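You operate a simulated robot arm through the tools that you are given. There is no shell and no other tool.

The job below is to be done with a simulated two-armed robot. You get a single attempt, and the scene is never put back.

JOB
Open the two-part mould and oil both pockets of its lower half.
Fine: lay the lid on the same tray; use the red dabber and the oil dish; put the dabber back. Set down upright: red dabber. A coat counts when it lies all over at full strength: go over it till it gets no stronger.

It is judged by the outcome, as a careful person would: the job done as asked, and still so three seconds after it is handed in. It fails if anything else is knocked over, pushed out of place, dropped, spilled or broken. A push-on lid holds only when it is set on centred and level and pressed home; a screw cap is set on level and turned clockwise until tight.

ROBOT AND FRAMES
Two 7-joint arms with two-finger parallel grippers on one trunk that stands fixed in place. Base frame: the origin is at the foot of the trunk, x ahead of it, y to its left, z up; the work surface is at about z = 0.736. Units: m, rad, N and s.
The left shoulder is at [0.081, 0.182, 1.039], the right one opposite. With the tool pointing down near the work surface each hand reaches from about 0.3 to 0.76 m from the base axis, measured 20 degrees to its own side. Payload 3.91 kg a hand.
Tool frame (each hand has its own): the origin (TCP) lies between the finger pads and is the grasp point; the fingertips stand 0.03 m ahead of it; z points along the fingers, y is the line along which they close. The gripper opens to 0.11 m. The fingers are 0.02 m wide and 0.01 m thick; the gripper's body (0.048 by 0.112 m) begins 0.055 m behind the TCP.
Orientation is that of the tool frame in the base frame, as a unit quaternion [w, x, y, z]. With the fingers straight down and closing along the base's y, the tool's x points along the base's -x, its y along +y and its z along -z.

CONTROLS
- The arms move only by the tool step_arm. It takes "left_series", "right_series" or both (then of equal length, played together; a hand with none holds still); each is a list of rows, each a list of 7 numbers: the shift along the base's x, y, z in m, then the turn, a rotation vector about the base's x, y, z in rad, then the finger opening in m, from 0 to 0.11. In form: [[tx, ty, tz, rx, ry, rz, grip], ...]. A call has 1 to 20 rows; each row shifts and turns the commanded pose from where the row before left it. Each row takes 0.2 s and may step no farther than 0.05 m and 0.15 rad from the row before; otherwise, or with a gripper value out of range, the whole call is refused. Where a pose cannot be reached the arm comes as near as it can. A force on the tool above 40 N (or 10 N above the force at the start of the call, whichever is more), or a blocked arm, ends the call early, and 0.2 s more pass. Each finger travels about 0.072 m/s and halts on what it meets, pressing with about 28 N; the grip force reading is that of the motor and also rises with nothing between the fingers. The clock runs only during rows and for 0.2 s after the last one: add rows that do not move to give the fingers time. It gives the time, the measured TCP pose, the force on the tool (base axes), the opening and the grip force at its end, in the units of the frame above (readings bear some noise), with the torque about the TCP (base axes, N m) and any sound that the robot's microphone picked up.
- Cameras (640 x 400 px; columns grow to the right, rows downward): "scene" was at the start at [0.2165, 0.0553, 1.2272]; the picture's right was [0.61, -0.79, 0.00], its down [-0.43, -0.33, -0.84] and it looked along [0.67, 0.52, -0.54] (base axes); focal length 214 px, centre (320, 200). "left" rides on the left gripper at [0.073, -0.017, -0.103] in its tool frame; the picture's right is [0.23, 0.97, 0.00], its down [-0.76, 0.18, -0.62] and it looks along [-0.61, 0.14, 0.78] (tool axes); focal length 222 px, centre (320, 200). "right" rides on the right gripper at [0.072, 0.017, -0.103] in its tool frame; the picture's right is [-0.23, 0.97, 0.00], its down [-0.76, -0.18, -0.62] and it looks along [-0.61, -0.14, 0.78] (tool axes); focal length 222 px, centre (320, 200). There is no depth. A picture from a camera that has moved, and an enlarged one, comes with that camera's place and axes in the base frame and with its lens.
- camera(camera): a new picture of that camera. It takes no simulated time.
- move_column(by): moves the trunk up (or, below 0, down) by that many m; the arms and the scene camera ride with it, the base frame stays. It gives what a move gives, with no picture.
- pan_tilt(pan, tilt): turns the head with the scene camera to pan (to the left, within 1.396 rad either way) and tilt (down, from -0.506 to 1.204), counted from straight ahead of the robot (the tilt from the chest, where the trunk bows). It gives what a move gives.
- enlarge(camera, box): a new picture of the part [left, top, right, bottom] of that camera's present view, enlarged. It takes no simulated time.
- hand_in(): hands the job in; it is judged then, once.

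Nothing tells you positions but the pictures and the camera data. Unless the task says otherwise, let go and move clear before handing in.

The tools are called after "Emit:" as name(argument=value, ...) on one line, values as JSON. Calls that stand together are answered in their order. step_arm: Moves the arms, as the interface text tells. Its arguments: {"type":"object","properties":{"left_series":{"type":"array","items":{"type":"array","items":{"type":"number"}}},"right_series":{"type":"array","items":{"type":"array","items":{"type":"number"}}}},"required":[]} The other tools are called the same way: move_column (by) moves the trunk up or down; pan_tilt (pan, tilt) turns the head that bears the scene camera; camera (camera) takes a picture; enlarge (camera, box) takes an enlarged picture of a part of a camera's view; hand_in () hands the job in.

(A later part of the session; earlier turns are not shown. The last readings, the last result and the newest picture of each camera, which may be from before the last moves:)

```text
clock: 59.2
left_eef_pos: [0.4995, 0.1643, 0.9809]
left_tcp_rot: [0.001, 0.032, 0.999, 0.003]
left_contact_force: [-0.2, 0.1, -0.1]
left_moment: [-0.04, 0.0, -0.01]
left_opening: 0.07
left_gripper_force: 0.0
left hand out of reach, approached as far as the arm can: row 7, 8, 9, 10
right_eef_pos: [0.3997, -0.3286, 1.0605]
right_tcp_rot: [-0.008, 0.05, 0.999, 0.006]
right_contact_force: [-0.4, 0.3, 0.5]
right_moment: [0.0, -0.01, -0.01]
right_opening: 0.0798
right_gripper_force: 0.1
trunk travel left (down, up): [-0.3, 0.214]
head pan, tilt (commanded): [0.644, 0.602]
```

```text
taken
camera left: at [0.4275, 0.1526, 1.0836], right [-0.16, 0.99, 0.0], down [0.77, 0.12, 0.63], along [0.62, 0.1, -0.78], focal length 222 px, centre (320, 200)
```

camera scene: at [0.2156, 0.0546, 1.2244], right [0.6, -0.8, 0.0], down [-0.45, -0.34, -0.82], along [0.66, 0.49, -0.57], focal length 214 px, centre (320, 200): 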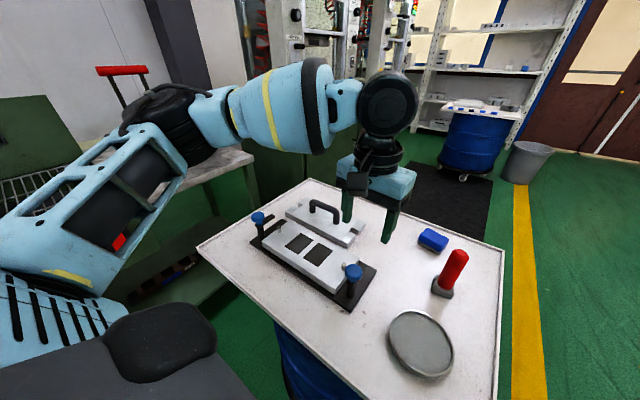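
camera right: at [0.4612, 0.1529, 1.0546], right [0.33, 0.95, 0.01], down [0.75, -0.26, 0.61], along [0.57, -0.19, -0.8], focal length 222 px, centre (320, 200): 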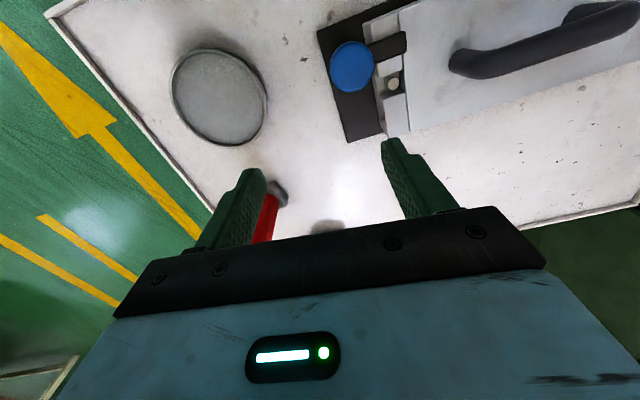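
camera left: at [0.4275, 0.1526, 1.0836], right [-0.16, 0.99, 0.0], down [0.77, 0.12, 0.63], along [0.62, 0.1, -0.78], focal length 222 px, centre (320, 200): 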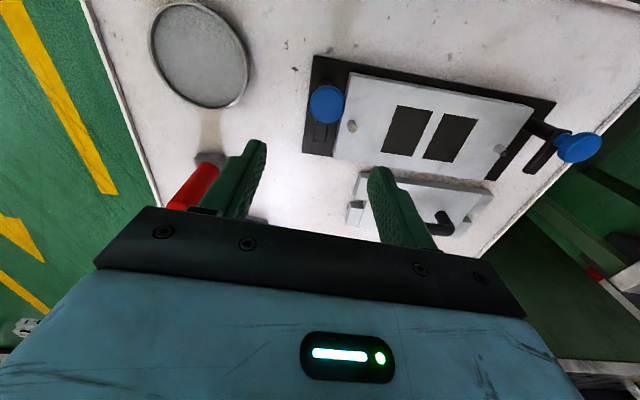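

The left arm stalls at y ≈ 0.16 in its present elbow posture. I'll probe whether the hand's yaw affects this, since a different posture would let one hand do the entire dabbing.

Emit:
step_arm(left_series=[[0, 0, 0, 0, 0, -0.15, 0.07], [0, 0, 0, 0, 0, -0.15, 0.07], [0, 0, 0, 0, 0, -0.15, 0.07], [0, 0, 0, 0, 0, -0.15, 0.07], [0, -0.02, 0, 0, 0, 0, 0.07], [0, -0.02, 0, 0, 0, 0, 0.07], [0, -0.02, 0, 0, 0, 0, 0.07]])

```text
clock: 60.8
left_eef_pos: [0.5046, 0.1412, 0.9841]
left_tcp_rot: [0.002, 0.327, 0.945, 0.002]
left_contact_force: [0.0, 0.0, -0.5]
left_moment: [0.03, -0.01, -0.01]
left_opening: 0.0699
left_gripper_force: 0.0
left hand out of reach, approached as far as the arm can: row 6, 7
right_eef_pos: [0.3998, -0.3284, 1.0598]
right_tcp_rot: [-0.008, 0.049, 0.999, 0.006]
right_contact_force: [-0.3, 0.2, 0.3]
right_moment: [0.01, 0.01, 0.0]
right_opening: 0.0801
right_gripper_force: 0.1
trunk travel left (down, up): [-0.3, 0.214]
head pan, tilt (commanded): [0.644, 0.602]
```

Emit:
step_arm(left_series=[[0.02, 0, -0.02, 0, 0, 0, 0.07], [0.02, 0, -0.02, 0, 0, 0, 0.07], [0, -0.02, -0.01, 0, 0, 0, 0.07], [0, -0.02, 0, 0, 0, 0, 0.07], [0, -0.02, 0, 0, 0, 0, 0.07], [0, -0.02, 0, 0, 0, 0, 0.07]])

Emit:
camera(camera="scene")

```text
clock: 62.2
left_eef_pos: [0.5395, 0.1568, 0.9518]
left_tcp_rot: [0.001, 0.328, 0.945, 0.003]
left_contact_force: [0.5, -1.1, 0.4]
left_moment: [0.0, 0.0, 0.01]
left_opening: 0.0699
left_gripper_force: 0.1
left hand out of reach, approached as far as the arm can: row 1, 2, 3, 4, 5, 6
right_eef_pos: [0.3995, -0.3278, 1.0607]
right_tcp_rot: [-0.009, 0.05, 0.999, 0.007]
right_contact_force: [0.0, 0.3, 0.6]
right_moment: [0.03, 0.01, -0.02]
right_opening: 0.0801
right_gripper_force: 0.1
trunk travel left (down, up): [-0.3, 0.214]
head pan, tilt (commanded): [0.644, 0.602]
```

```text
taken
camera scene: at [0.2164, 0.0537, 1.2243], right [0.6, -0.8, 0.0], down [-0.45, -0.34, -0.82], along [0.66, 0.49, -0.57], focal length 214 px, centre (320, 200)
```

scene: 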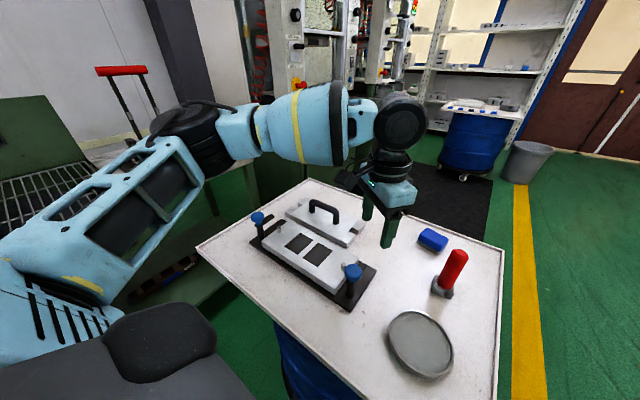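

I'll look at how the right arm's elbow is posed, since it reached well past the centre line earlier.

Emit:
pan_tilt(pan=-0.6, tilt=0.5)

Emit:
camera(camera="scene")

```text
clock: 63.6
left_eef_pos: [0.5389, 0.1563, 0.9511]
left_tcp_rot: [0.0, 0.328, 0.945, 0.002]
left_contact_force: [0.4, 0.8, -0.1]
left_moment: [0.06, 0.02, 0.0]
left_opening: 0.0699
left_gripper_force: 0.2
right_eef_pos: [0.4, -0.3285, 1.06]
right_tcp_rot: [-0.008, 0.05, 0.999, 0.007]
right_contact_force: [0.5, -0.2, 0.8]
right_moment: [-0.03, -0.03, 0.01]
right_opening: 0.0802
right_gripper_force: 0.1
trunk travel left (down, up): [-0.3, 0.214]
head pan, tilt (commanded): [-0.6, 0.499]
```

```text
taken
camera scene: at [0.2209, -0.0506, 1.2335], right [-0.56, -0.83, 0.0], down [-0.4, 0.27, -0.88], along [0.72, -0.5, -0.48], focal length 214 px, centre (320, 200)
```

scene: 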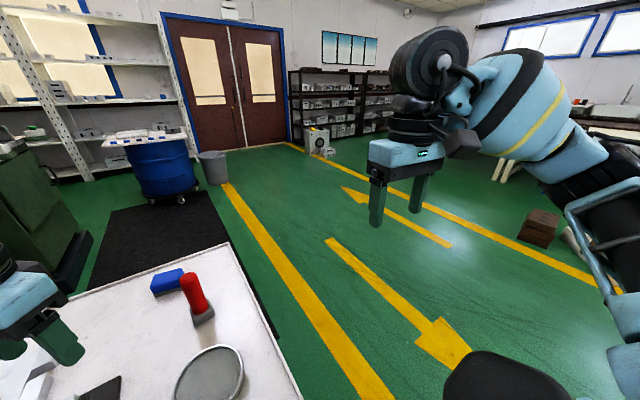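

The arms mirror each other, so posture history is what holds the left arm back. I'll raise the left hand to the height where the right began, bring it inward there, and then come down.

Emit:
step_arm(left_series=[[-0.02, 0, 0.037, 0, 0, 0.1, 0.07], [-0.02, 0, 0.037, 0, 0, 0.1, 0.07], [-0.02, 0, 0.037, 0, 0, 0.1, 0.07], [-0.02, 0, 0.037, 0, 0, 0.1, 0.07], [-0.02, 0, 0.037, 0, 0, 0.1, 0.07], [-0.01, 0, 0.037, 0, 0, 0.1, 0.07], [0, -0.03, 0, 0, 0, 0, 0.07], [0, -0.03, 0, 0, 0, 0, 0.07], [0, -0.03, 0, 0, 0, 0, 0.07], [0, -0.03, 0, 0, 0, 0, 0.07], [0, -0.03, 0, 0, 0, 0, 0.07], [0, -0.03, 0, 0, 0, 0, 0.07]])

Emit:
pan_tilt(pan=0.4, tilt=0.6)

Emit:
camera(camera="scene")

```text
clock: 66.2
left_eef_pos: [0.4063, 0.1423, 1.1564]
left_tcp_rot: [0.001, 0.032, 0.999, 0.001]
left_contact_force: [-0.1, -0.3, 0.1]
left_moment: [-0.01, 0.02, 0.04]
left_opening: 0.0701
left_gripper_force: 0.1
left hand out of reach, approached as far as the arm can: row 6, 7, 8, 9, 10, 11, 12
right_eef_pos: [0.4, -0.3283, 1.0601]
right_tcp_rot: [-0.008, 0.05, 0.999, 0.007]
right_contact_force: [0.1, 0.1, -0.1]
right_moment: [0.0, -0.02, 0.0]
right_opening: 0.0798
right_gripper_force: 0.1
trunk travel left (down, up): [-0.3, 0.214]
head pan, tilt (commanded): [-0.6, 0.499]
```

```text
clock: 67.5
left_eef_pos: [0.4065, 0.1426, 1.1557]
left_tcp_rot: [0.001, 0.033, 0.999, 0.001]
left_contact_force: [-0.2, 0.3, 0.6]
left_moment: [0.02, 0.0, 0.02]
left_opening: 0.07
left_gripper_force: 0.0
right_eef_pos: [0.4, -0.3288, 1.0601]
right_tcp_rot: [-0.008, 0.05, 0.999, 0.007]
right_contact_force: [-0.2, -0.3, 0.7]
right_moment: [0.0, -0.01, 0.02]
right_opening: 0.0797
right_gripper_force: 0.1
trunk travel left (down, up): [-0.3, 0.214]
head pan, tilt (commanded): [0.4, 0.6]
```

```text
taken
camera scene: at [0.2273, 0.035, 1.2245], right [0.39, -0.92, 0.0], down [-0.52, -0.22, -0.83], along [0.76, 0.32, -0.56], focal length 214 px, centre (320, 200)
```

scene: 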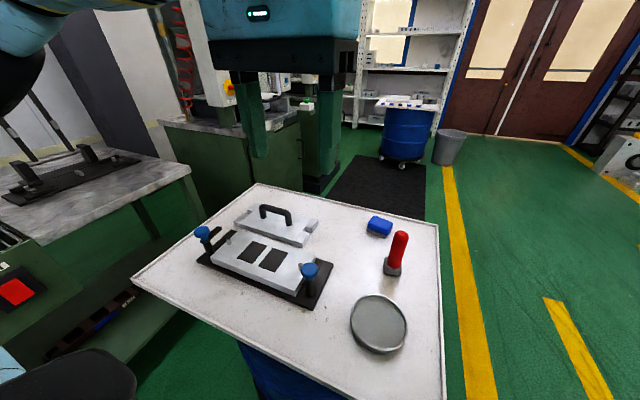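

The stall persists at this height. I'll probe closer to the body and with the hand tipped so that the wrist comes in differently, all in free air.

Emit:
step_arm(left_series=[[-0.03, 0.04, -0.02, 0, 0, 0, 0.07], [-0.03, 0.03, -0.03, 0, 0, 0, 0.07], [0, 0, -0.04, 0, 0, 0, 0.07], [0, 0, -0.02, 0, 0, 0, 0.07], [0, -0.03, 0, 0, 0, 0, 0.07], [0, -0.03, 0, 0, 0, 0, 0.07], [0, -0.03, 0, 0, 0, 0, 0.07], [0, -0.03, 0, 0, 0, 0, 0.07], [0, -0.03, 0, 0, 0, 0, 0.07]])

Emit:
camera(camera="scene")

```text
refused: row 1 steps farther than a row can; nothing moved
```

```text
taken
camera scene: at [0.2273, 0.035, 1.2245], right [0.39, -0.92, 0.0], down [-0.52, -0.22, -0.83], along [0.76, 0.32, -0.56], focal length 214 px, centre (320, 200)
```

scene: 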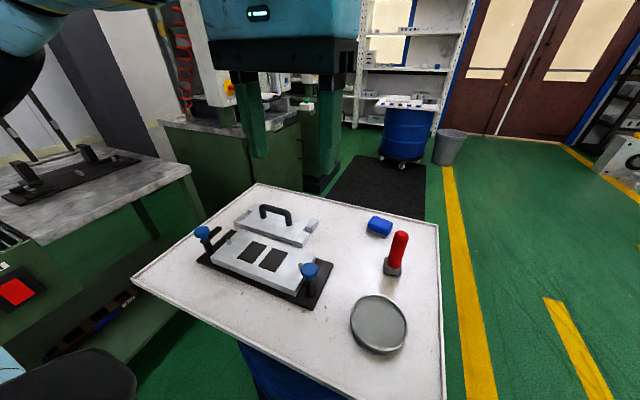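

Emit:
step_arm(left_series=[[-0.02, 0.03, -0.02, 0, 0, 0, 0.07], [-0.02, 0.03, -0.03, 0, 0, 0, 0.07], [-0.02, 0, -0.04, 0, 0, 0, 0.07], [0, 0, -0.02, 0, 0, 0, 0.07], [0, -0.03, 0, 0, 0, 0, 0.07], [0, -0.03, 0, 0, 0, 0, 0.07], [0, -0.03, 0, 0, 0, 0, 0.07], [0, -0.03, 0, 0, 0, 0, 0.07], [0, -0.03, 0, 0, 0, 0, 0.07]])

```text
clock: 69.5
left_eef_pos: [0.3496, 0.1048, 1.0497]
left_tcp_rot: [0.0, 0.034, 0.999, 0.001]
left_contact_force: [-0.3, 0.6, 0.4]
left_moment: [0.01, 0.01, 0.02]
left_opening: 0.0701
left_gripper_force: 0.0
left hand out of reach, approached as far as the arm can: row 8, 9
right_eef_pos: [0.4005, -0.3282, 1.0604]
right_tcp_rot: [-0.009, 0.05, 0.999, 0.007]
right_contact_force: [-0.4, -0.8, 0.4]
right_moment: [0.01, 0.01, 0.01]
right_opening: 0.0799
right_gripper_force: 0.0
trunk travel left (down, up): [-0.3, 0.214]
head pan, tilt (commanded): [0.4, 0.6]
```

I'll try changing the left arm's posture by yawing the hand the other way (+1.5 rad) in free air, then test inward reach again.

Emit:
step_arm(left_series=[[0.02, 0.03, 0, 0, 0, 0.15, 0.07], [0.02, 0.03, 0, 0, 0, 0.15, 0.07], [0.02, 0.02, 0, 0, 0, 0.15, 0.07], [0, 0, 0, 0, 0, 0.15, 0.07], [0, 0, 0, 0, 0, 0.15, 0.07], [0, 0, 0, 0, 0, 0.15, 0.07], [0, 0, 0, 0, 0, 0.15, 0.07], [0, 0, 0, 0, 0, 0.15, 0.07], [0, 0, 0, 0, 0, 0.15, 0.07], [0, 0, 0, 0, 0, 0.15, 0.07], [0, -0.03, 0, 0, 0, 0, 0.07], [0, -0.03, 0, 0, 0, 0, 0.07], [0, -0.03, 0, 0, 0, 0, 0.07], [0, -0.03, 0, 0, 0, 0, 0.07], [0, -0.03, 0, 0, 0, 0, 0.07], [0, -0.03, 0, 0, 0, 0, 0.07]])

Emit:
pan_tilt(pan=0.9, tilt=0.4)

Emit:
camera(camera="scene")

```text
clock: 72.9
left_eef_pos: [0.4078, 0.1142, 1.049]
left_tcp_rot: [-0.001, -0.656, 0.755, 0.002]
left_contact_force: [0.0, -0.9, -0.4]
left_moment: [-0.01, -0.04, -0.02]
left_opening: 0.0698
left_gripper_force: 0.0
left hand out of reach, approached as far as the arm can: row 13, 14, 15, 16
right_eef_pos: [0.3995, -0.3289, 1.0592]
right_tcp_rot: [-0.008, 0.05, 0.999, 0.006]
right_contact_force: [-0.2, 0.0, -0.4]
right_moment: [0.02, 0.0, 0.0]
right_opening: 0.0801
right_gripper_force: 0.1
trunk travel left (down, up): [-0.3, 0.214]
head pan, tilt (commanded): [0.4, 0.6]
```

```text
clock: 73.8
left_eef_pos: [0.4063, 0.1143, 1.0483]
left_tcp_rot: [-0.001, -0.656, 0.755, 0.002]
left_contact_force: [-0.6, -0.8, 0.8]
left_moment: [0.01, 0.01, 0.05]
left_opening: 0.07
left_gripper_force: 0.0
right_eef_pos: [0.3998, -0.329, 1.0601]
right_tcp_rot: [-0.009, 0.05, 0.999, 0.007]
right_contact_force: [-0.7, 0.7, 0.1]
right_moment: [-0.02, 0.02, 0.01]
right_opening: 0.0798
right_gripper_force: 0.1
trunk travel left (down, up): [-0.3, 0.214]
head pan, tilt (commanded): [0.901, 0.4]
```

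```text
taken
camera scene: at [0.2034, 0.0733, 1.2426], right [0.78, -0.62, 0.0], down [-0.24, -0.3, -0.92], along [0.57, 0.72, -0.39], focal length 214 px, centre (320, 200)
```

scene: 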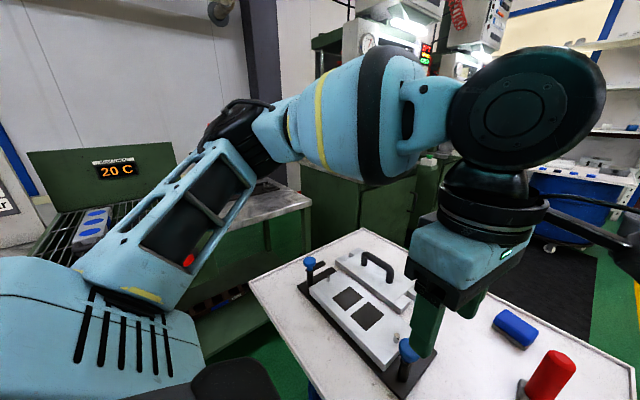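

Emit:
pan_tilt(pan=-0.9, tilt=0.4)

Emit:
camera(camera="scene")

```text
clock: 75.6
left_eef_pos: [0.4069, 0.114, 1.0477]
left_tcp_rot: [-0.002, -0.656, 0.755, 0.003]
left_contact_force: [0.2, -0.7, 0.2]
left_moment: [0.02, -0.01, 0.01]
left_opening: 0.0699
left_gripper_force: 0.0
right_eef_pos: [0.3996, -0.3272, 1.0603]
right_tcp_rot: [-0.008, 0.05, 0.999, 0.006]
right_contact_force: [-1.2, 1.1, 0.0]
right_moment: [0.01, -0.02, -0.02]
right_opening: 0.0799
right_gripper_force: 0.0
trunk travel left (down, up): [-0.3, 0.214]
head pan, tilt (commanded): [-0.901, 0.4]
```

```text
taken
camera scene: at [0.2034, -0.0719, 1.2427], right [-0.78, -0.62, 0.0], down [-0.24, 0.3, -0.92], along [0.57, -0.72, -0.39], focal length 214 px, centre (320, 200)
```

scene: 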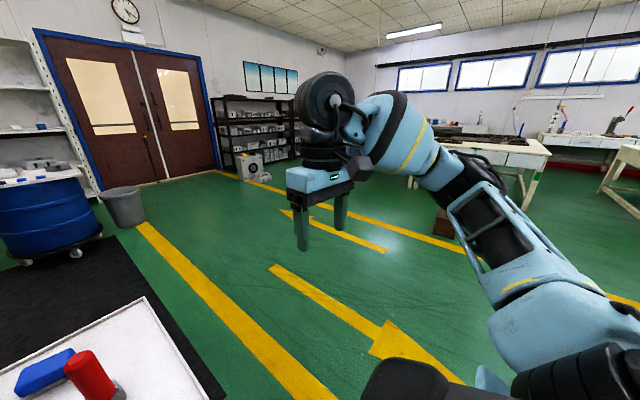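

The two arms indeed have different elbow postures: the right's elbow is low, the left's went high when I turned its hand to −1.57. I'll try pushing the left hand's yaw further positive, which should drive its elbow back down.

Emit:
step_arm(left_series=[[0, 0.03, 0, 0, 0, 0.15, 0.07], [0, 0.03, 0, 0, 0, 0.15, 0.07], [0, 0.03, 0, 0, 0, 0.15, 0.07], [0, 0.0, 0, 0, 0, 0.15, 0.07], [0, 0, 0, 0, 0, 0.15, 0.07], [0, 0, 0, 0, 0, 0.15, 0.07], [0, 0, 0, 0, 0, 0.15, 0.07]])

Emit:
pan_tilt(pan=0.9, tilt=0.4)

Emit:
camera(camera="scene")

```text
clock: 77.2
left_eef_pos: [0.4115, 0.2837, 1.0604]
left_tcp_rot: [0.007, 0.944, -0.328, 0.0]
left_contact_force: [-0.5, 0.5, -0.5]
left_moment: [0.03, 0.01, 0.03]
left_opening: 0.0699
left_gripper_force: 0.0
left hand out of reach, approached as far as the arm can: row 5, 6, 7
right_eef_pos: [0.3987, -0.3284, 1.0601]
right_tcp_rot: [-0.008, 0.051, 0.999, 0.006]
right_contact_force: [0.0, 0.1, 0.4]
right_moment: [0.01, 0.0, 0.01]
right_opening: 0.08
right_gripper_force: 0.1
trunk travel left (down, up): [-0.3, 0.214]
head pan, tilt (commanded): [-0.901, 0.4]
```

```text
clock: 79.0
left_eef_pos: [0.4107, 0.2829, 1.0612]
left_tcp_rot: [0.007, 0.944, -0.329, 0.0]
left_contact_force: [-0.5, 0.0, -0.4]
left_moment: [0.03, -0.04, -0.04]
left_opening: 0.07
left_gripper_force: 0.0
right_eef_pos: [0.4006, -0.3292, 1.0604]
right_tcp_rot: [-0.009, 0.05, 0.999, 0.006]
right_contact_force: [0.6, 0.1, 0.6]
right_moment: [-0.03, -0.01, 0.02]
right_opening: 0.0801
right_gripper_force: 0.0
trunk travel left (down, up): [-0.3, 0.214]
head pan, tilt (commanded): [0.901, 0.4]
```

```text
taken
camera scene: at [0.2034, 0.0733, 1.2427], right [0.78, -0.62, 0.0], down [-0.24, -0.3, -0.92], along [0.57, 0.72, -0.39], focal length 214 px, centre (320, 200)
```

scene: 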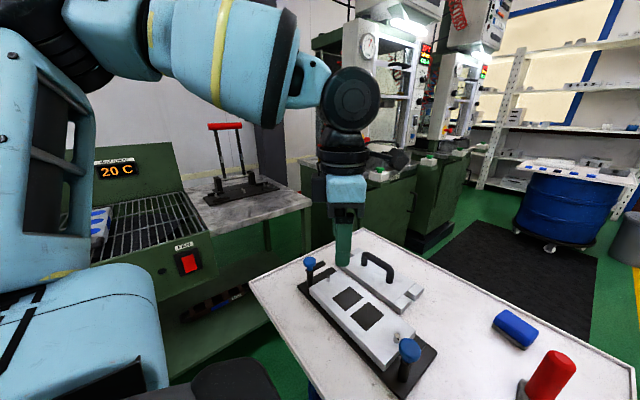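

That swung the left elbow back toward its original posture. Now I'll unwind the yaw while moving inward and see how far it gets.

Emit:
step_arm(left_series=[[0, -0.03, 0, 0, 0, 0, 0.07], [0, -0.03, 0, 0, 0, 0, 0.07], [0, -0.03, 0, 0, 0, 0, 0.07], [0, -0.03, 0, 0, 0, 0, 0.07], [0, -0.03, 0, 0, 0, 0, 0.07], [0, -0.03, 0, 0, 0, 0, 0.07], [0, -0.03, 0, 0, 0, 0, 0.07], [0, -0.03, 0, 0, 0, 0, 0.07]])

Emit:
camera(camera="scene")

```text
clock: 80.8
left_eef_pos: [0.4189, 0.284, 1.0754]
left_tcp_rot: [0.004, 0.945, -0.326, -0.002]
left_contact_force: [-0.7, 0.1, 0.0]
left_moment: [0.0, 0.02, 0.0]
left_opening: 0.0699
left_gripper_force: 0.1
left hand out of reach, approached as far as the arm can: row 1, 2, 3, 4, 5, 6, 7, 8
right_eef_pos: [0.4002, -0.329, 1.0602]
right_tcp_rot: [-0.009, 0.05, 0.999, 0.007]
right_contact_force: [0.5, -0.1, 0.2]
right_moment: [-0.03, -0.02, 0.02]
right_opening: 0.0801
right_gripper_force: 0.1
trunk travel left (down, up): [-0.3, 0.214]
head pan, tilt (commanded): [0.901, 0.4]
```

```text
taken
camera scene: at [0.2035, 0.0733, 1.2427], right [0.78, -0.62, 0.0], down [-0.24, -0.3, -0.92], along [0.57, 0.72, -0.39], focal length 214 px, centre (320, 200)
```

scene: 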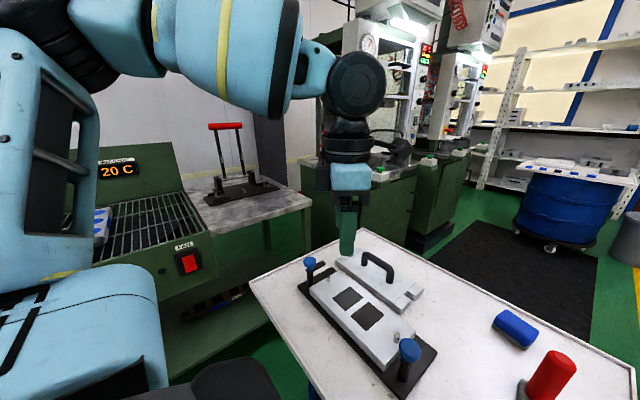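

Emit:
step_arm(left_series=[[-0.01, 0.01, 0, 0, 0, -0.15, 0.07], [-0.01, 0.01, 0, 0, 0, -0.15, 0.07], [0, 0, 0, 0, 0, -0.15, 0.07], [0, 0, 0, 0, 0, -0.15, 0.07], [0, 0, 0, 0, 0, -0.15, 0.07], [0, 0, 0, 0, 0, -0.15, 0.07], [0, 0, 0, 0, 0, -0.15, 0.07], [0, 0, 0, 0, 0, -0.15, 0.07], [0, 0, 0, 0, 0, -0.15, 0.07], [0, -0.03, 0, 0, 0, -0.1, 0.07], [0, -0.03, 0, 0, 0, -0.1, 0.07], [0, -0.03, 0, 0, 0, -0.1, 0.07], [0, -0.03, 0, 0, 0, -0.1, 0.07], [0, -0.03, 0, 0, 0, -0.1, 0.07], [0, -0.03, 0, 0, 0, -0.1, 0.07], [0, -0.03, 0, 0, 0, -0.1, 0.07], [0, -0.03, 0, 0, 0, -0.1, 0.07], [0, -0.03, 0, 0, 0, -0.1, 0.07]])

Emit:
camera(camera="scene")

```text
clock: 84.6
left_eef_pos: [0.4109, 0.1215, 1.0716]
left_tcp_rot: [0.001, -0.131, 0.991, 0.001]
left_contact_force: [0.5, -0.1, -0.3]
left_moment: [0.01, -0.02, -0.01]
left_opening: 0.0699
left_gripper_force: 0.0
left hand out of reach, approached as far as the arm can: row 16, 17, 18
right_eef_pos: [0.3994, -0.3282, 1.0605]
right_tcp_rot: [-0.009, 0.049, 0.999, 0.005]
right_contact_force: [0.0, -0.1, 0.8]
right_moment: [0.01, -0.04, 0.0]
right_opening: 0.08
right_gripper_force: 0.0
trunk travel left (down, up): [-0.3, 0.214]
head pan, tilt (commanded): [0.901, 0.4]
```

```text
taken
camera scene: at [0.2029, 0.0746, 1.2426], right [0.78, -0.62, 0.0], down [-0.24, -0.31, -0.92], along [0.57, 0.72, -0.39], focal length 214 px, centre (320, 200)
```

scene: 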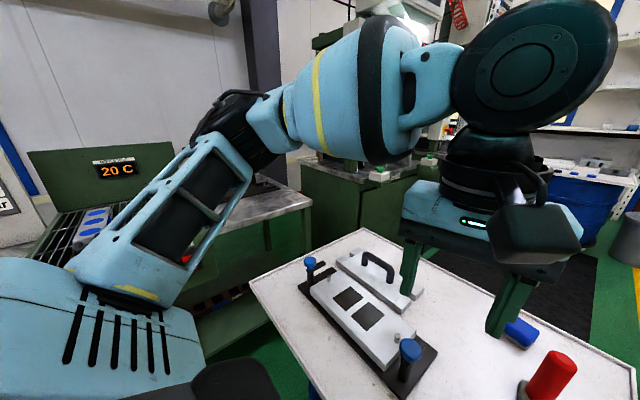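

Same limit. I'll instead try the opposite: winding the yaw far negative to swing the elbow outward and down, like the right arm's posture.

Emit:
step_arm(left_series=[[0.01, 0.04, 0, 0, 0, -0.15, 0.07], [0.01, 0.04, 0, 0, 0, -0.15, 0.07], [0.01, 0.04, 0, 0, 0, -0.15, 0.07], [0.01, 0.04, 0, 0, 0, -0.15, 0.07], [0, 0.04, 0, 0, 0, -0.15, 0.07], [0, 0, 0, 0, 0, -0.15, 0.07], [0, 0, 0, 0, 0, -0.15, 0.07], [0, 0, 0, 0, 0, -0.15, 0.07], [0, 0, 0, 0, 0, -0.15, 0.07], [0, 0, 0, 0, 0, -0.15, 0.07], [0, 0, 0, 0, 0, -0.15, 0.07], [0, 0, 0, 0, 0, -0.15, 0.07], [0, 0, 0, 0, 0, -0.15, 0.07], [0, 0, 0, 0, 0, -0.15, 0.07], [0, 0, 0, 0, 0, -0.15, 0.07], [0, 0, 0, 0, 0, -0.15, 0.07], [0, 0, 0, 0, 0, -0.15, 0.07], [0, 0, 0, 0, 0, -0.15, 0.07]])

Emit:
camera(camera="scene")

```text
clock: 88.4
left_eef_pos: [0.4521, 0.3225, 1.0707]
left_tcp_rot: [0.002, 0.944, 0.329, 0.0]
left_contact_force: [0.5, -1.7, 0.0]
left_moment: [0.03, 0.03, 0.0]
left_opening: 0.07
left_gripper_force: 0.0
right_eef_pos: [0.4001, -0.3284, 1.0607]
right_tcp_rot: [-0.009, 0.05, 0.999, 0.006]
right_contact_force: [-0.1, -0.9, 0.2]
right_moment: [-0.02, 0.01, 0.02]
right_opening: 0.0802
right_gripper_force: 0.1
trunk travel left (down, up): [-0.3, 0.214]
head pan, tilt (commanded): [0.901, 0.4]
```

```text
taken
camera scene: at [0.2033, 0.0733, 1.2427], right [0.78, -0.62, 0.0], down [-0.24, -0.3, -0.92], along [0.57, 0.72, -0.39], focal length 214 px, centre (320, 200)
```

scene: 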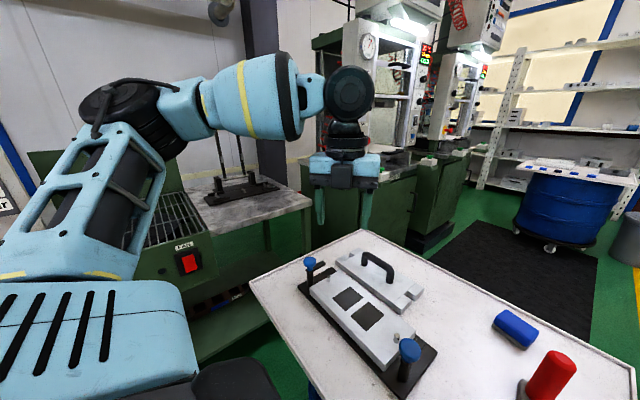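

Emit:
step_arm(left_series=[[0, 0, 0, 0, 0, -0.15, 0.07], [0, 0, 0, 0, 0, -0.15, 0.07], [0, 0, 0, 0, 0, -0.15, 0.07], [0, 0, 0, 0, 0, -0.15, 0.07], [0, 0, 0, 0, 0, -0.15, 0.07], [0, 0, 0, 0, 0, -0.15, 0.07], [0, 0, 0, 0, 0, -0.15, 0.07], [0, 0, 0, 0, 0, -0.15, 0.07]])

Emit:
camera(camera="scene")

```text
clock: 90.2
left_eef_pos: [0.4525, 0.3197, 1.0707]
left_tcp_rot: [0.002, 0.965, -0.261, -0.002]
left_contact_force: [-0.1, -0.3, 0.0]
left_moment: [0.01, 0.01, 0.03]
left_opening: 0.07
left_gripper_force: 0.1
right_eef_pos: [0.4005, -0.3286, 1.0602]
right_tcp_rot: [-0.008, 0.05, 0.999, 0.007]
right_contact_force: [0.5, 0.6, 0.9]
right_moment: [0.01, -0.01, 0.03]
right_opening: 0.08
right_gripper_force: 0.1
trunk travel left (down, up): [-0.3, 0.214]
head pan, tilt (commanded): [0.901, 0.4]
```

```text
taken
camera scene: at [0.2034, 0.0733, 1.2427], right [0.78, -0.62, 0.0], down [-0.24, -0.3, -0.92], along [0.57, 0.72, -0.39], focal length 214 px, centre (320, 200)
```

scene: 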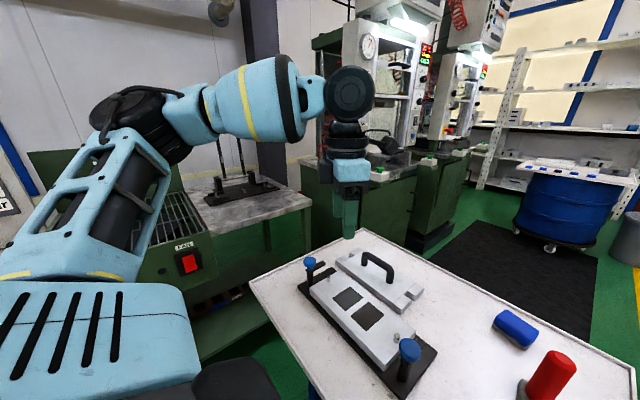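

Emit:
step_arm(left_series=[[0, 0, 0, 0, 0, -0.15, 0.07], [0, 0, 0, 0, 0, -0.15, 0.07], [0, 0, 0, 0, 0, -0.15, 0.07], [0, 0, 0, 0, 0, -0.15, 0.07], [0, 0, 0, 0, 0, -0.15, 0.07], [0, 0, 0, 0, 0, -0.15, 0.07], [0, 0, 0, 0, 0, -0.15, 0.07], [0, 0, 0, 0, 0, -0.15, 0.07]])

Emit:
camera(camera="scene")

```text
clock: 92.0
left_eef_pos: [0.3053, 0.1674, 1.0332]
left_tcp_rot: [-0.001, -0.65, 0.76, 0.002]
left_contact_force: [-0.4, 0.0, 0.0]
left_moment: [0.01, -0.01, -0.01]
left_opening: 0.0701
left_gripper_force: 0.0
left hand out of reach, approached as far as the arm can: row 2, 3, 4, 5, 6, 7, 8
right_eef_pos: [0.4009, -0.3294, 1.0603]
right_tcp_rot: [-0.009, 0.05, 0.999, 0.005]
right_contact_force: [-0.4, 0.0, 0.4]
right_moment: [0.01, -0.05, 0.02]
right_opening: 0.08
right_gripper_force: 0.1
trunk travel left (down, up): [-0.3, 0.214]
head pan, tilt (commanded): [0.901, 0.4]
```

```text
taken
camera scene: at [0.2034, 0.0729, 1.2427], right [0.78, -0.62, 0.0], down [-0.24, -0.3, -0.92], along [0.57, 0.72, -0.39], focal length 214 px, centre (320, 200)
```

scene: 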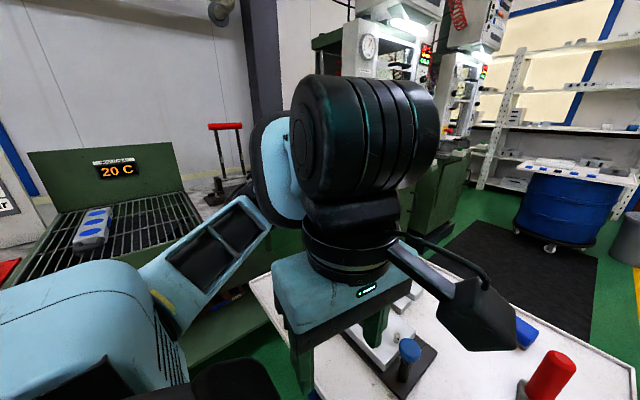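

The wind-up flipped the posture: the left elbow is now low, like the right's. I'll unwind a bit and test inward reach again in free air.

Emit:
step_arm(left_series=[[0.02, 0, 0, 0, 0, 0.15, 0.07], [0.02, 0, 0, 0, 0, 0.15, 0.07], [0.02, 0, 0, 0, 0, 0.15, 0.07], [0.02, -0.02, 0, 0, 0, 0.15, 0.07], [0.02, -0.03, 0, 0, 0, 0.15, 0.07], [0, -0.03, 0, 0, 0, 0, 0.07], [0, -0.03, 0, 0, 0, 0, 0.07], [0, -0.03, 0, 0, 0, 0, 0.07]])

Emit:
camera(camera="scene")

```text
clock: 93.8
left_eef_pos: [0.4079, 0.1126, 1.0365]
left_tcp_rot: [0.003, 0.884, -0.467, -0.002]
left_contact_force: [-0.4, 0.0, 1.2]
left_moment: [-0.01, 0.01, 0.01]
left_opening: 0.0701
left_gripper_force: 0.1
left hand out of reach, approached as far as the arm can: row 6, 7, 8
right_eef_pos: [0.3997, -0.3289, 1.0609]
right_tcp_rot: [-0.008, 0.05, 0.999, 0.007]
right_contact_force: [-0.7, 0.4, -0.6]
right_moment: [0.0, 0.0, 0.01]
right_opening: 0.0798
right_gripper_force: 0.0
trunk travel left (down, up): [-0.3, 0.214]
head pan, tilt (commanded): [0.901, 0.4]
```

```text
taken
camera scene: at [0.2033, 0.0735, 1.2427], right [0.78, -0.62, 0.0], down [-0.24, -0.31, -0.92], along [0.57, 0.72, -0.39], focal length 214 px, centre (320, 200)
```

scene: 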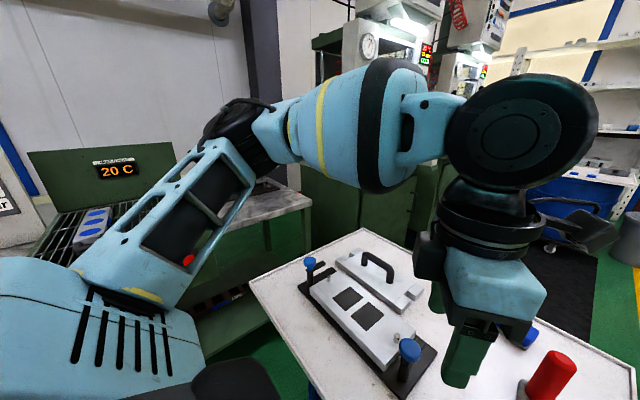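

The left arm always settles back to the same inward limit (about y = 0.11), so it can't reach the dabber. The right arm can, and if I tip its hand so that the fingers point toward +y it may reach the pockets too. I'll park the left hand aside and turn the right hand (closing along x) to test this.

Emit:
step_arm(left_series=[[-0.01, 0.04, 0.01, 0, 0, 0.15, 0.07], [-0.01, 0.04, 0.01, 0, 0, 0.15, 0.07], [-0.01, 0.04, 0.01, 0, 0, 0.15, 0.07], [-0.01, 0.04, 0.01, 0, 0, 0.15, 0.07], [-0.01, 0.04, 0.01, 0, 0, 0.15, 0.07], [-0.01, 0.04, 0.01, 0, 0, 0.15, 0.07], [-0.01, 0.04, 0.01, 0, 0, 0.15, 0.07], [-0.01, 0.04, 0.01, 0, 0, 0.15, 0.07], [0, 0.03, 0.01, 0, 0, 0.15, 0.07], [0, 0.03, 0.01, 0, 0, 0.15, 0.07], [0, 0, 0, 0, 0, 0.15, 0.07], [0, 0, 0, 0, 0, 0.15, 0.07], [0, 0, 0, 0, 0, 0.15, 0.07], [0, 0, 0, 0, 0, 0.15, 0.07], [0, 0, 0, 0, 0, 0.15, 0.07], [0, 0, 0, 0, 0, 0.15, 0.07], [0, 0, 0, 0, 0, 0.15, 0.07], [0, 0, 0, 0, 0, 0.15, 0.07], [0, 0, 0, 0, 0, 0.15, 0.07], [0, 0, 0, 0, 0, 0.15, 0.07]], right_series=[[0, 0, 0, 0, 0, 0, 0.08], [0, 0, 0, 0, 0, 0, 0.08], [0, 0, 0, 0, 0, 0, 0.08], [0, 0, 0, 0, 0, 0, 0.08], [0, 0, 0, 0, 0, 0, 0.08], [0, 0, 0, 0, 0, -0.15, 0.08], [0.005, 0.02, 0, 0, 0, -0.15, 0.08], [0.005, 0.02, 0, 0, 0, -0.15, 0.08], [0.005, 0.02, 0, 0, 0, -0.15, 0.08], [0.005, 0.02, 0, 0, 0, -0.15, 0.08], [0.005, 0.02, 0, 0, 0, -0.15, 0.08], [0.005, 0.02, 0, 0, 0, -0.15, 0.08], [0.005, 0.02, 0, 0, 0, -0.15, 0.08], [0.005, 0.02, 0, 0, 0, -0.15, 0.08], [0.01, 0.02, 0, 0, 0, -0.15, 0.08], [0.01, 0.02, 0, 0, 0, 0, 0.08], [0.01, 0.02, 0, 0, 0, 0, 0.08], [0.01, 0.02, 0, 0, 0, 0, 0.08], [0, 0, 0, 0, 0, 0, 0.08], [0, 0, 0, 0, 0, 0, 0.08]])

Emit:
pan_tilt(pan=0.0, tilt=0.6)

Emit:
camera(camera="scene")

```text
clock: 98.0
left_eef_pos: [0.3284, 0.4928, 1.1357]
left_tcp_rot: [0.002, 0.53, 0.848, 0.001]
left_contact_force: [0.9, -0.9, 1.1]
left_moment: [0.0, -0.01, -0.01]
left_opening: 0.0699
left_gripper_force: 0.0
right_eef_pos: [0.4811, -0.0867, 1.0595]
right_tcp_rot: [-0.002, 0.717, 0.697, 0.011]
right_contact_force: [-0.9, 1.5, 0.6]
right_moment: [-0.01, -0.03, 0.01]
right_opening: 0.0798
right_gripper_force: 0.2
trunk travel left (down, up): [-0.3, 0.214]
head pan, tilt (commanded): [0.901, 0.4]
```

```text
clock: 99.2
left_eef_pos: [0.329, 0.4919, 1.135]
left_tcp_rot: [0.001, 0.531, 0.847, 0.002]
left_contact_force: [0.1, -0.5, 0.1]
left_moment: [-0.02, 0.0, -0.01]
left_opening: 0.07
left_gripper_force: 0.1
right_eef_pos: [0.4807, -0.087, 1.0597]
right_tcp_rot: [-0.002, 0.717, 0.697, 0.011]
right_contact_force: [0.0, 0.2, -0.3]
right_moment: [0.03, -0.01, 0.01]
right_opening: 0.08
right_gripper_force: 0.1
trunk travel left (down, up): [-0.3, 0.214]
head pan, tilt (commanded): [0.0, 0.6]
```

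```text
taken
camera scene: at [0.2342, 0.0008, 1.2245], right [0.0, -1.0, 0.0], down [-0.56, 0.0, -0.83], along [0.83, 0.0, -0.56], focal length 214 px, centre (320, 200)
```

scene: 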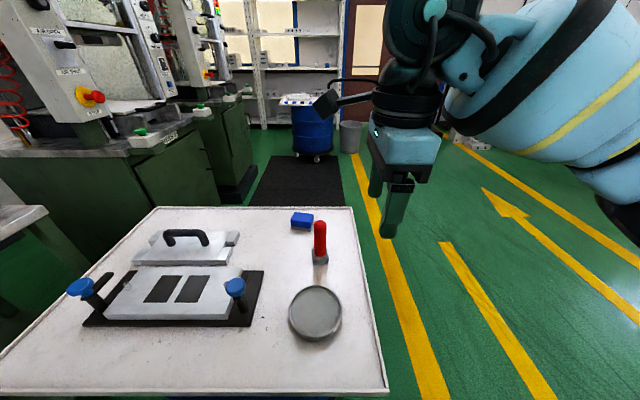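

The right hand is at yaw −1.6 with the camera on its inner side. Now I'll tip it about x (fingers toward +y) and move inward over the mould at a safe height to test reach.

Emit:
step_arm(right_series=[[0, 0.01, 0, 0.12, 0, 0, 0.08], [0, 0.02, 0, 0.12, 0, 0, 0.08], [0.005, 0.02, 0, 0.12, 0, 0, 0.08], [0.005, 0.03, 0, 0.12, 0, 0, 0.08], [0.005, 0.03, 0, 0.12, 0, 0, 0.08], [0.005, 0.03, 0, 0.1, 0, 0, 0.08], [0.005, 0.03, 0, 0, 0, 0, 0.08], [0.005, 0.03, 0, 0, 0, 0, 0.08], [0.005, 0.03, 0, 0, 0, 0, 0.08], [0.005, 0.03, 0, 0, 0, 0, 0.08], [0.005, 0.03, -0.01, 0, 0, 0, 0.08], [0.005, 0.03, -0.01, 0, 0, 0, 0.08]])

Emit:
camera(camera="scene")

Emit:
camera(camera="right")

```text
clock: 101.8
left_eef_pos: [0.3286, 0.493, 1.1356]
left_tcp_rot: [0.002, 0.531, 0.847, 0.002]
left_contact_force: [0.1, -0.1, -0.8]
left_moment: [0.02, -0.03, -0.02]
left_opening: 0.07
left_gripper_force: 0.0
right_eef_pos: [0.531, 0.2328, 1.0404]
right_tcp_rot: [-0.247, 0.673, 0.652, 0.248]
right_contact_force: [-0.8, 0.2, -0.3]
right_moment: [-0.03, -0.02, 0.02]
right_opening: 0.08
right_gripper_force: 0.0
trunk travel left (down, up): [-0.3, 0.214]
head pan, tilt (commanded): [0.0, 0.6]
```

```text
taken
camera scene: at [0.234, 0.0015, 1.2245], right [0.0, -1.0, 0.0], down [-0.56, 0.0, -0.83], along [0.83, 0.0, -0.56], focal length 214 px, centre (320, 200)
```

scene: 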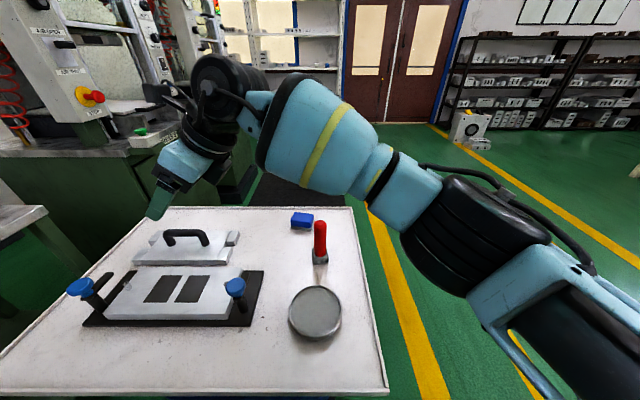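

```text
taken
camera right: at [0.5501, 0.219, 1.1651], right [0.97, -0.2, -0.16], down [-0.21, -0.98, -0.03], along [-0.15, 0.06, -0.99], focal length 222 px, centre (320, 200)
```

right: 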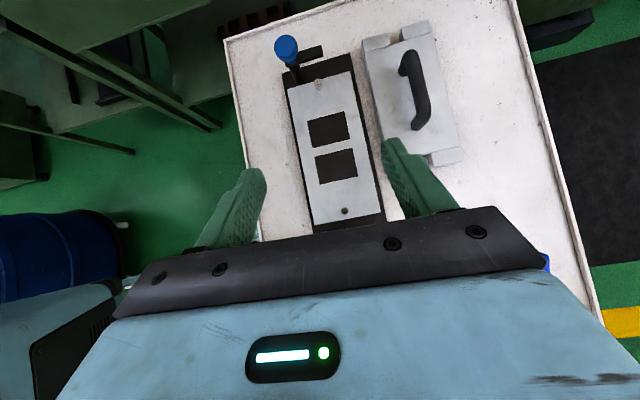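

Tipped by 0.7 rad, the right hand reaches y = 0.233 with no stall and its camera looks straight down. I'll continue to above the far pocket.

Emit:
step_arm(right_series=[[0, 0.03, -0.01, 0, 0, 0, 0.08], [0, 0.03, -0.01, 0, 0, 0, 0.08], [0, 0.03, -0.01, 0, 0, 0, 0.08], [0, 0.03, -0.01, 0, 0, 0, 0.08], [0, 0.02, -0.02, 0, 0, 0, 0.08], [0, 0, -0.02, 0, 0, 0, 0.08], [0, 0, 0, 0, 0, 0, 0.08]])

Emit:
camera(camera="scene")

Emit:
camera(camera="right")

```text
clock: 102.5
left_eef_pos: [0.3283, 0.4924, 1.1363]
left_tcp_rot: [0.002, 0.531, 0.848, 0.002]
left_contact_force: [-0.2, -0.1, -0.3]
left_moment: [-0.02, 0.0, -0.02]
left_opening: 0.0702
left_gripper_force: 0.0
right_eef_pos: [0.6114, 0.2055, 1.0195]
right_tcp_rot: [-0.238, 0.724, 0.59, 0.264]
right_contact_force: [-0.5, -0.6, -0.2]
right_moment: [0.01, 0.0, -0.03]
right_opening: 0.0802
right_gripper_force: 0.0
right hand out of reach, approached as far as the arm can: row 2, 3
trunk travel left (down, up): [-0.3, 0.214]
head pan, tilt (commanded): [0.0, 0.6]
stopped in row 3 (right hand): the arm was blocked; the commanded pose is now the measured one
```

```text
taken
camera scene: at [0.2334, 0.0013, 1.2246], right [0.0, -1.0, 0.0], down [-0.56, 0.0, -0.83], along [0.83, 0.0, -0.56], focal length 214 px, centre (320, 200)
```

scene: 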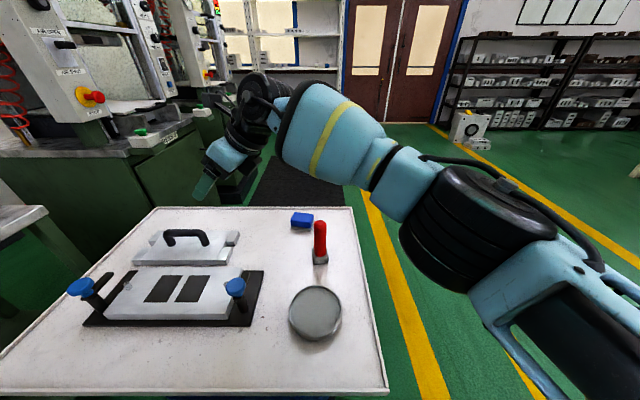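

```text
taken
camera right: at [0.6307, 0.1869, 1.143], right [0.92, -0.35, -0.18], down [-0.36, -0.93, -0.03], along [-0.16, 0.1, -0.98], focal length 222 px, centre (320, 200)
```

right: 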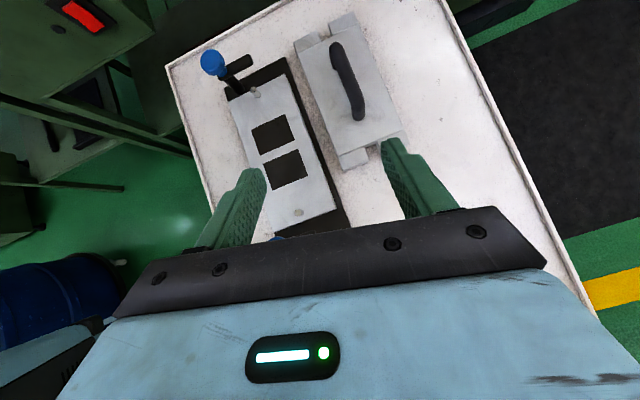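

Past y ≈ 0.25 the right arm slides off against a joint limit. A steeper tip would keep its wrist farther back, so I'll straighten up and test a 1.1 rad tip at this safe height.

Emit:
step_arm(right_series=[[-0.025, 0.0, 0, -0.015, -0.015, 0.1, 0.08], [-0.025, 0.0, 0, -0.015, -0.015, 0.09, 0.08], [-0.02, 0.0, 0, 0.1, 0, 0, 0.08], [-0.01, 0.01, 0, 0.1, 0, 0, 0.08], [0, 0.01, 0, 0.1, 0, 0, 0.08], [0, 0.01, -0.01, 0.1, 0, 0, 0.08], [0, 0.01, -0.01, 0, 0, 0, 0.08], [0, 0.02, -0.01, 0, 0, 0, 0.08], [0, 0.02, -0.01, 0, 0, 0, 0.08], [0, 0.02, -0.01, 0, 0, 0, 0.08], [0, 0, 0, 0, 0, 0, 0.08]])

Emit:
camera(camera="scene")

Emit:
camera(camera="right")

```text
clock: 104.9
left_eef_pos: [0.3282, 0.4912, 1.1348]
left_tcp_rot: [0.002, 0.53, 0.848, 0.002]
left_contact_force: [-1.1, 0.2, 0.1]
left_moment: [-0.04, -0.03, 0.0]
left_opening: 0.0699
left_gripper_force: 0.0
right_eef_pos: [0.5308, 0.3064, 0.9692]
right_tcp_rot: [-0.369, 0.602, 0.604, 0.37]
right_contact_force: [0.1, 0.0, -0.3]
right_moment: [-0.02, -0.01, -0.08]
right_opening: 0.0799
right_gripper_force: 0.0
trunk travel left (down, up): [-0.3, 0.214]
head pan, tilt (commanded): [0.0, 0.6]
```

```text
taken
camera scene: at [0.2342, 0.0005, 1.2245], right [0.0, -1.0, 0.0], down [-0.56, 0.0, -0.83], along [0.83, 0.0, -0.56], focal length 214 px, centre (320, 200)
```

scene: 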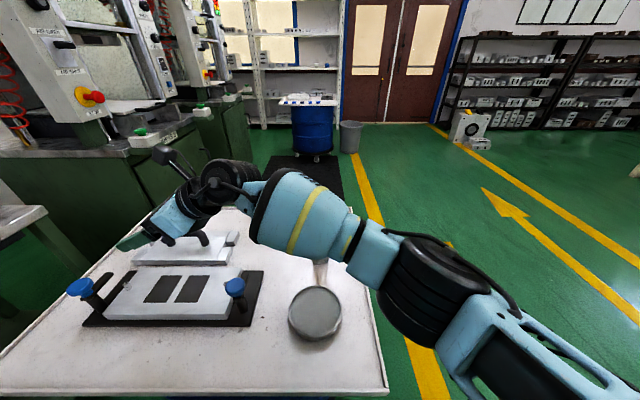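

```text
taken
camera right: at [0.5483, 0.2476, 1.0794], right [0.97, -0.1, -0.2], down [-0.17, -0.9, -0.4], along [-0.14, 0.42, -0.9], focal length 222 px, centre (320, 200)
```

right: 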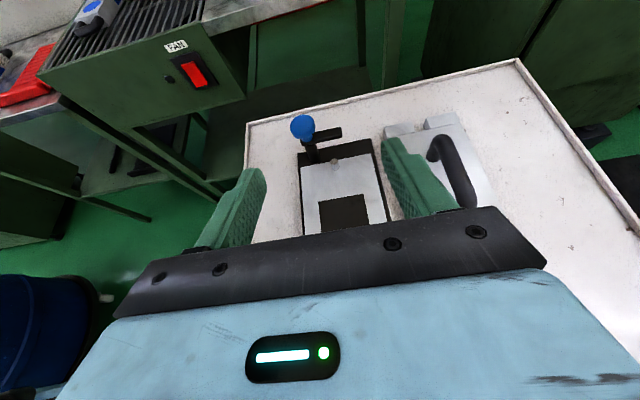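

At 1.1 rad tip it reached y = 0.306 without trouble. I'll go on to y ≈ 0.385 and lower a bit, still above everything.

Emit:
step_arm(right_series=[[0, 0.02, -0.01, 0, 0, 0, 0.08], [0, 0.02, -0.01, 0, 0, 0, 0.08], [0, 0.02, -0.01, 0, 0, 0, 0.08], [0, 0.02, -0.01, 0, 0, 0, 0.08], [0, 0, -0.01, 0, 0, 0, 0.08], [0, 0, 0, 0, 0, 0, 0.08]])

Emit:
camera(camera="scene")

```text
clock: 106.5
left_eef_pos: [0.3282, 0.4919, 1.1352]
left_tcp_rot: [0.001, 0.531, 0.847, 0.001]
left_contact_force: [0.0, 0.4, -0.2]
left_moment: [0.0, 0.01, 0.02]
left_opening: 0.07
left_gripper_force: 0.0
right_eef_pos: [0.5673, 0.3048, 0.9417]
right_tcp_rot: [-0.353, 0.626, 0.58, 0.383]
right_contact_force: [0.2, 0.1, 0.1]
right_moment: [-0.03, 0.02, -0.01]
right_opening: 0.0802
right_gripper_force: 0.0
right hand out of reach, approached as far as the arm can: row 2, 3, 4
trunk travel left (down, up): [-0.3, 0.214]
head pan, tilt (commanded): [0.0, 0.6]
stopped in row 6 (right hand): the arm was blocked; the commanded pose is now the measured one
```

```text
taken
camera scene: at [0.2342, 0.0006, 1.2245], right [0.0, -1.0, 0.0], down [-0.56, 0.0, -0.83], along [0.83, 0.0, -0.56], focal length 214 px, centre (320, 200)
```

scene: 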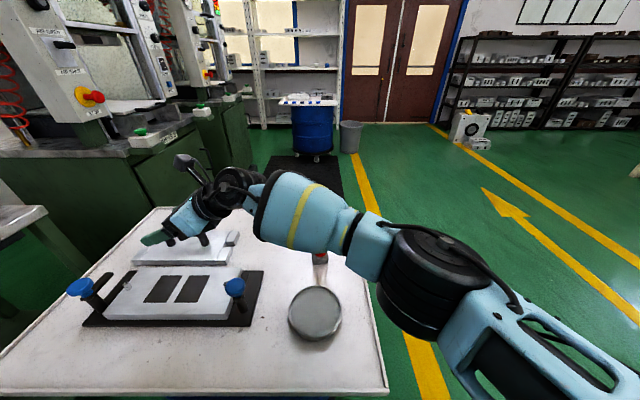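

The right wrist stops near y ≈ 0.1, so it can't cover the far pocket. New plan: the right hand carries the dry dabber to a free spot near (0.585, 0.09), where the left hand, tipped toward −y, can take it, dip it in the dish and dab both pockets; afterwards the reverse. First the right hand goes over the dabber.

Emit:
step_arm(right_series=[[-0.01, -0.03, 0.02, -0.1, 0, 0.04, 0.08], [0, -0.04, 0.02, -0.1, 0, 0.038, 0.08], [0, -0.04, 0.02, -0.1, 0, 0, 0.08], [0.01, -0.04, 0.01, -0.1, 0, 0, 0.08], [0.02, -0.04, 0, -0.1, 0, 0, 0.08], [0.02, -0.04, 0, -0.1, 0, 0, 0.08], [0.02, -0.04, 0, 0, 0, 0, 0.08], [0.02, -0.03, 0, 0, 0, 0, 0.08], [0, 0, 0, 0, 0, 0, 0.08]])

Emit:
camera(camera="right")

Emit:
camera(camera="scene")

```text
clock: 108.5
left_eef_pos: [0.3278, 0.491, 1.135]
left_tcp_rot: [0.002, 0.531, 0.848, 0.002]
left_contact_force: [0.1, -0.2, 0.3]
left_moment: [-0.02, 0.02, -0.04]
left_opening: 0.0697
left_gripper_force: 0.1
right_eef_pos: [0.6465, 0.0064, 1.0109]
right_tcp_rot: [-0.171, 0.683, 0.689, 0.176]
right_contact_force: [-0.2, -0.1, -0.2]
right_moment: [-0.03, 0.02, -0.05]
right_opening: 0.0799
right_gripper_force: 0.0
trunk travel left (down, up): [-0.3, 0.214]
head pan, tilt (commanded): [0.0, 0.6]
```

```text
taken
camera right: at [0.6639, 0.0201, 1.1353], right [0.98, -0.19, -0.1], down [-0.17, -0.97, 0.18], along [-0.13, -0.16, -0.98], focal length 222 px, centre (320, 200)
```

right: 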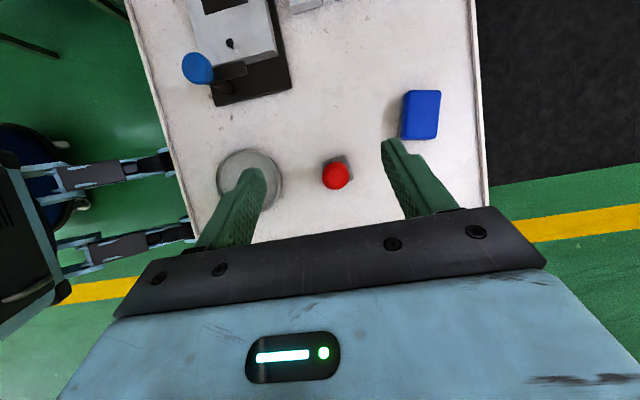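

```text
taken
camera scene: at [0.2342, 0.0007, 1.2245], right [0.0, -1.0, 0.0], down [-0.56, 0.0, -0.83], along [0.83, 0.0, -0.56], focal length 214 px, centre (320, 200)
```

scene: 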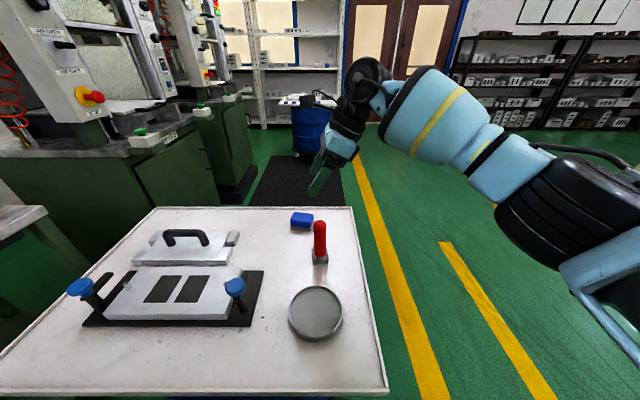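

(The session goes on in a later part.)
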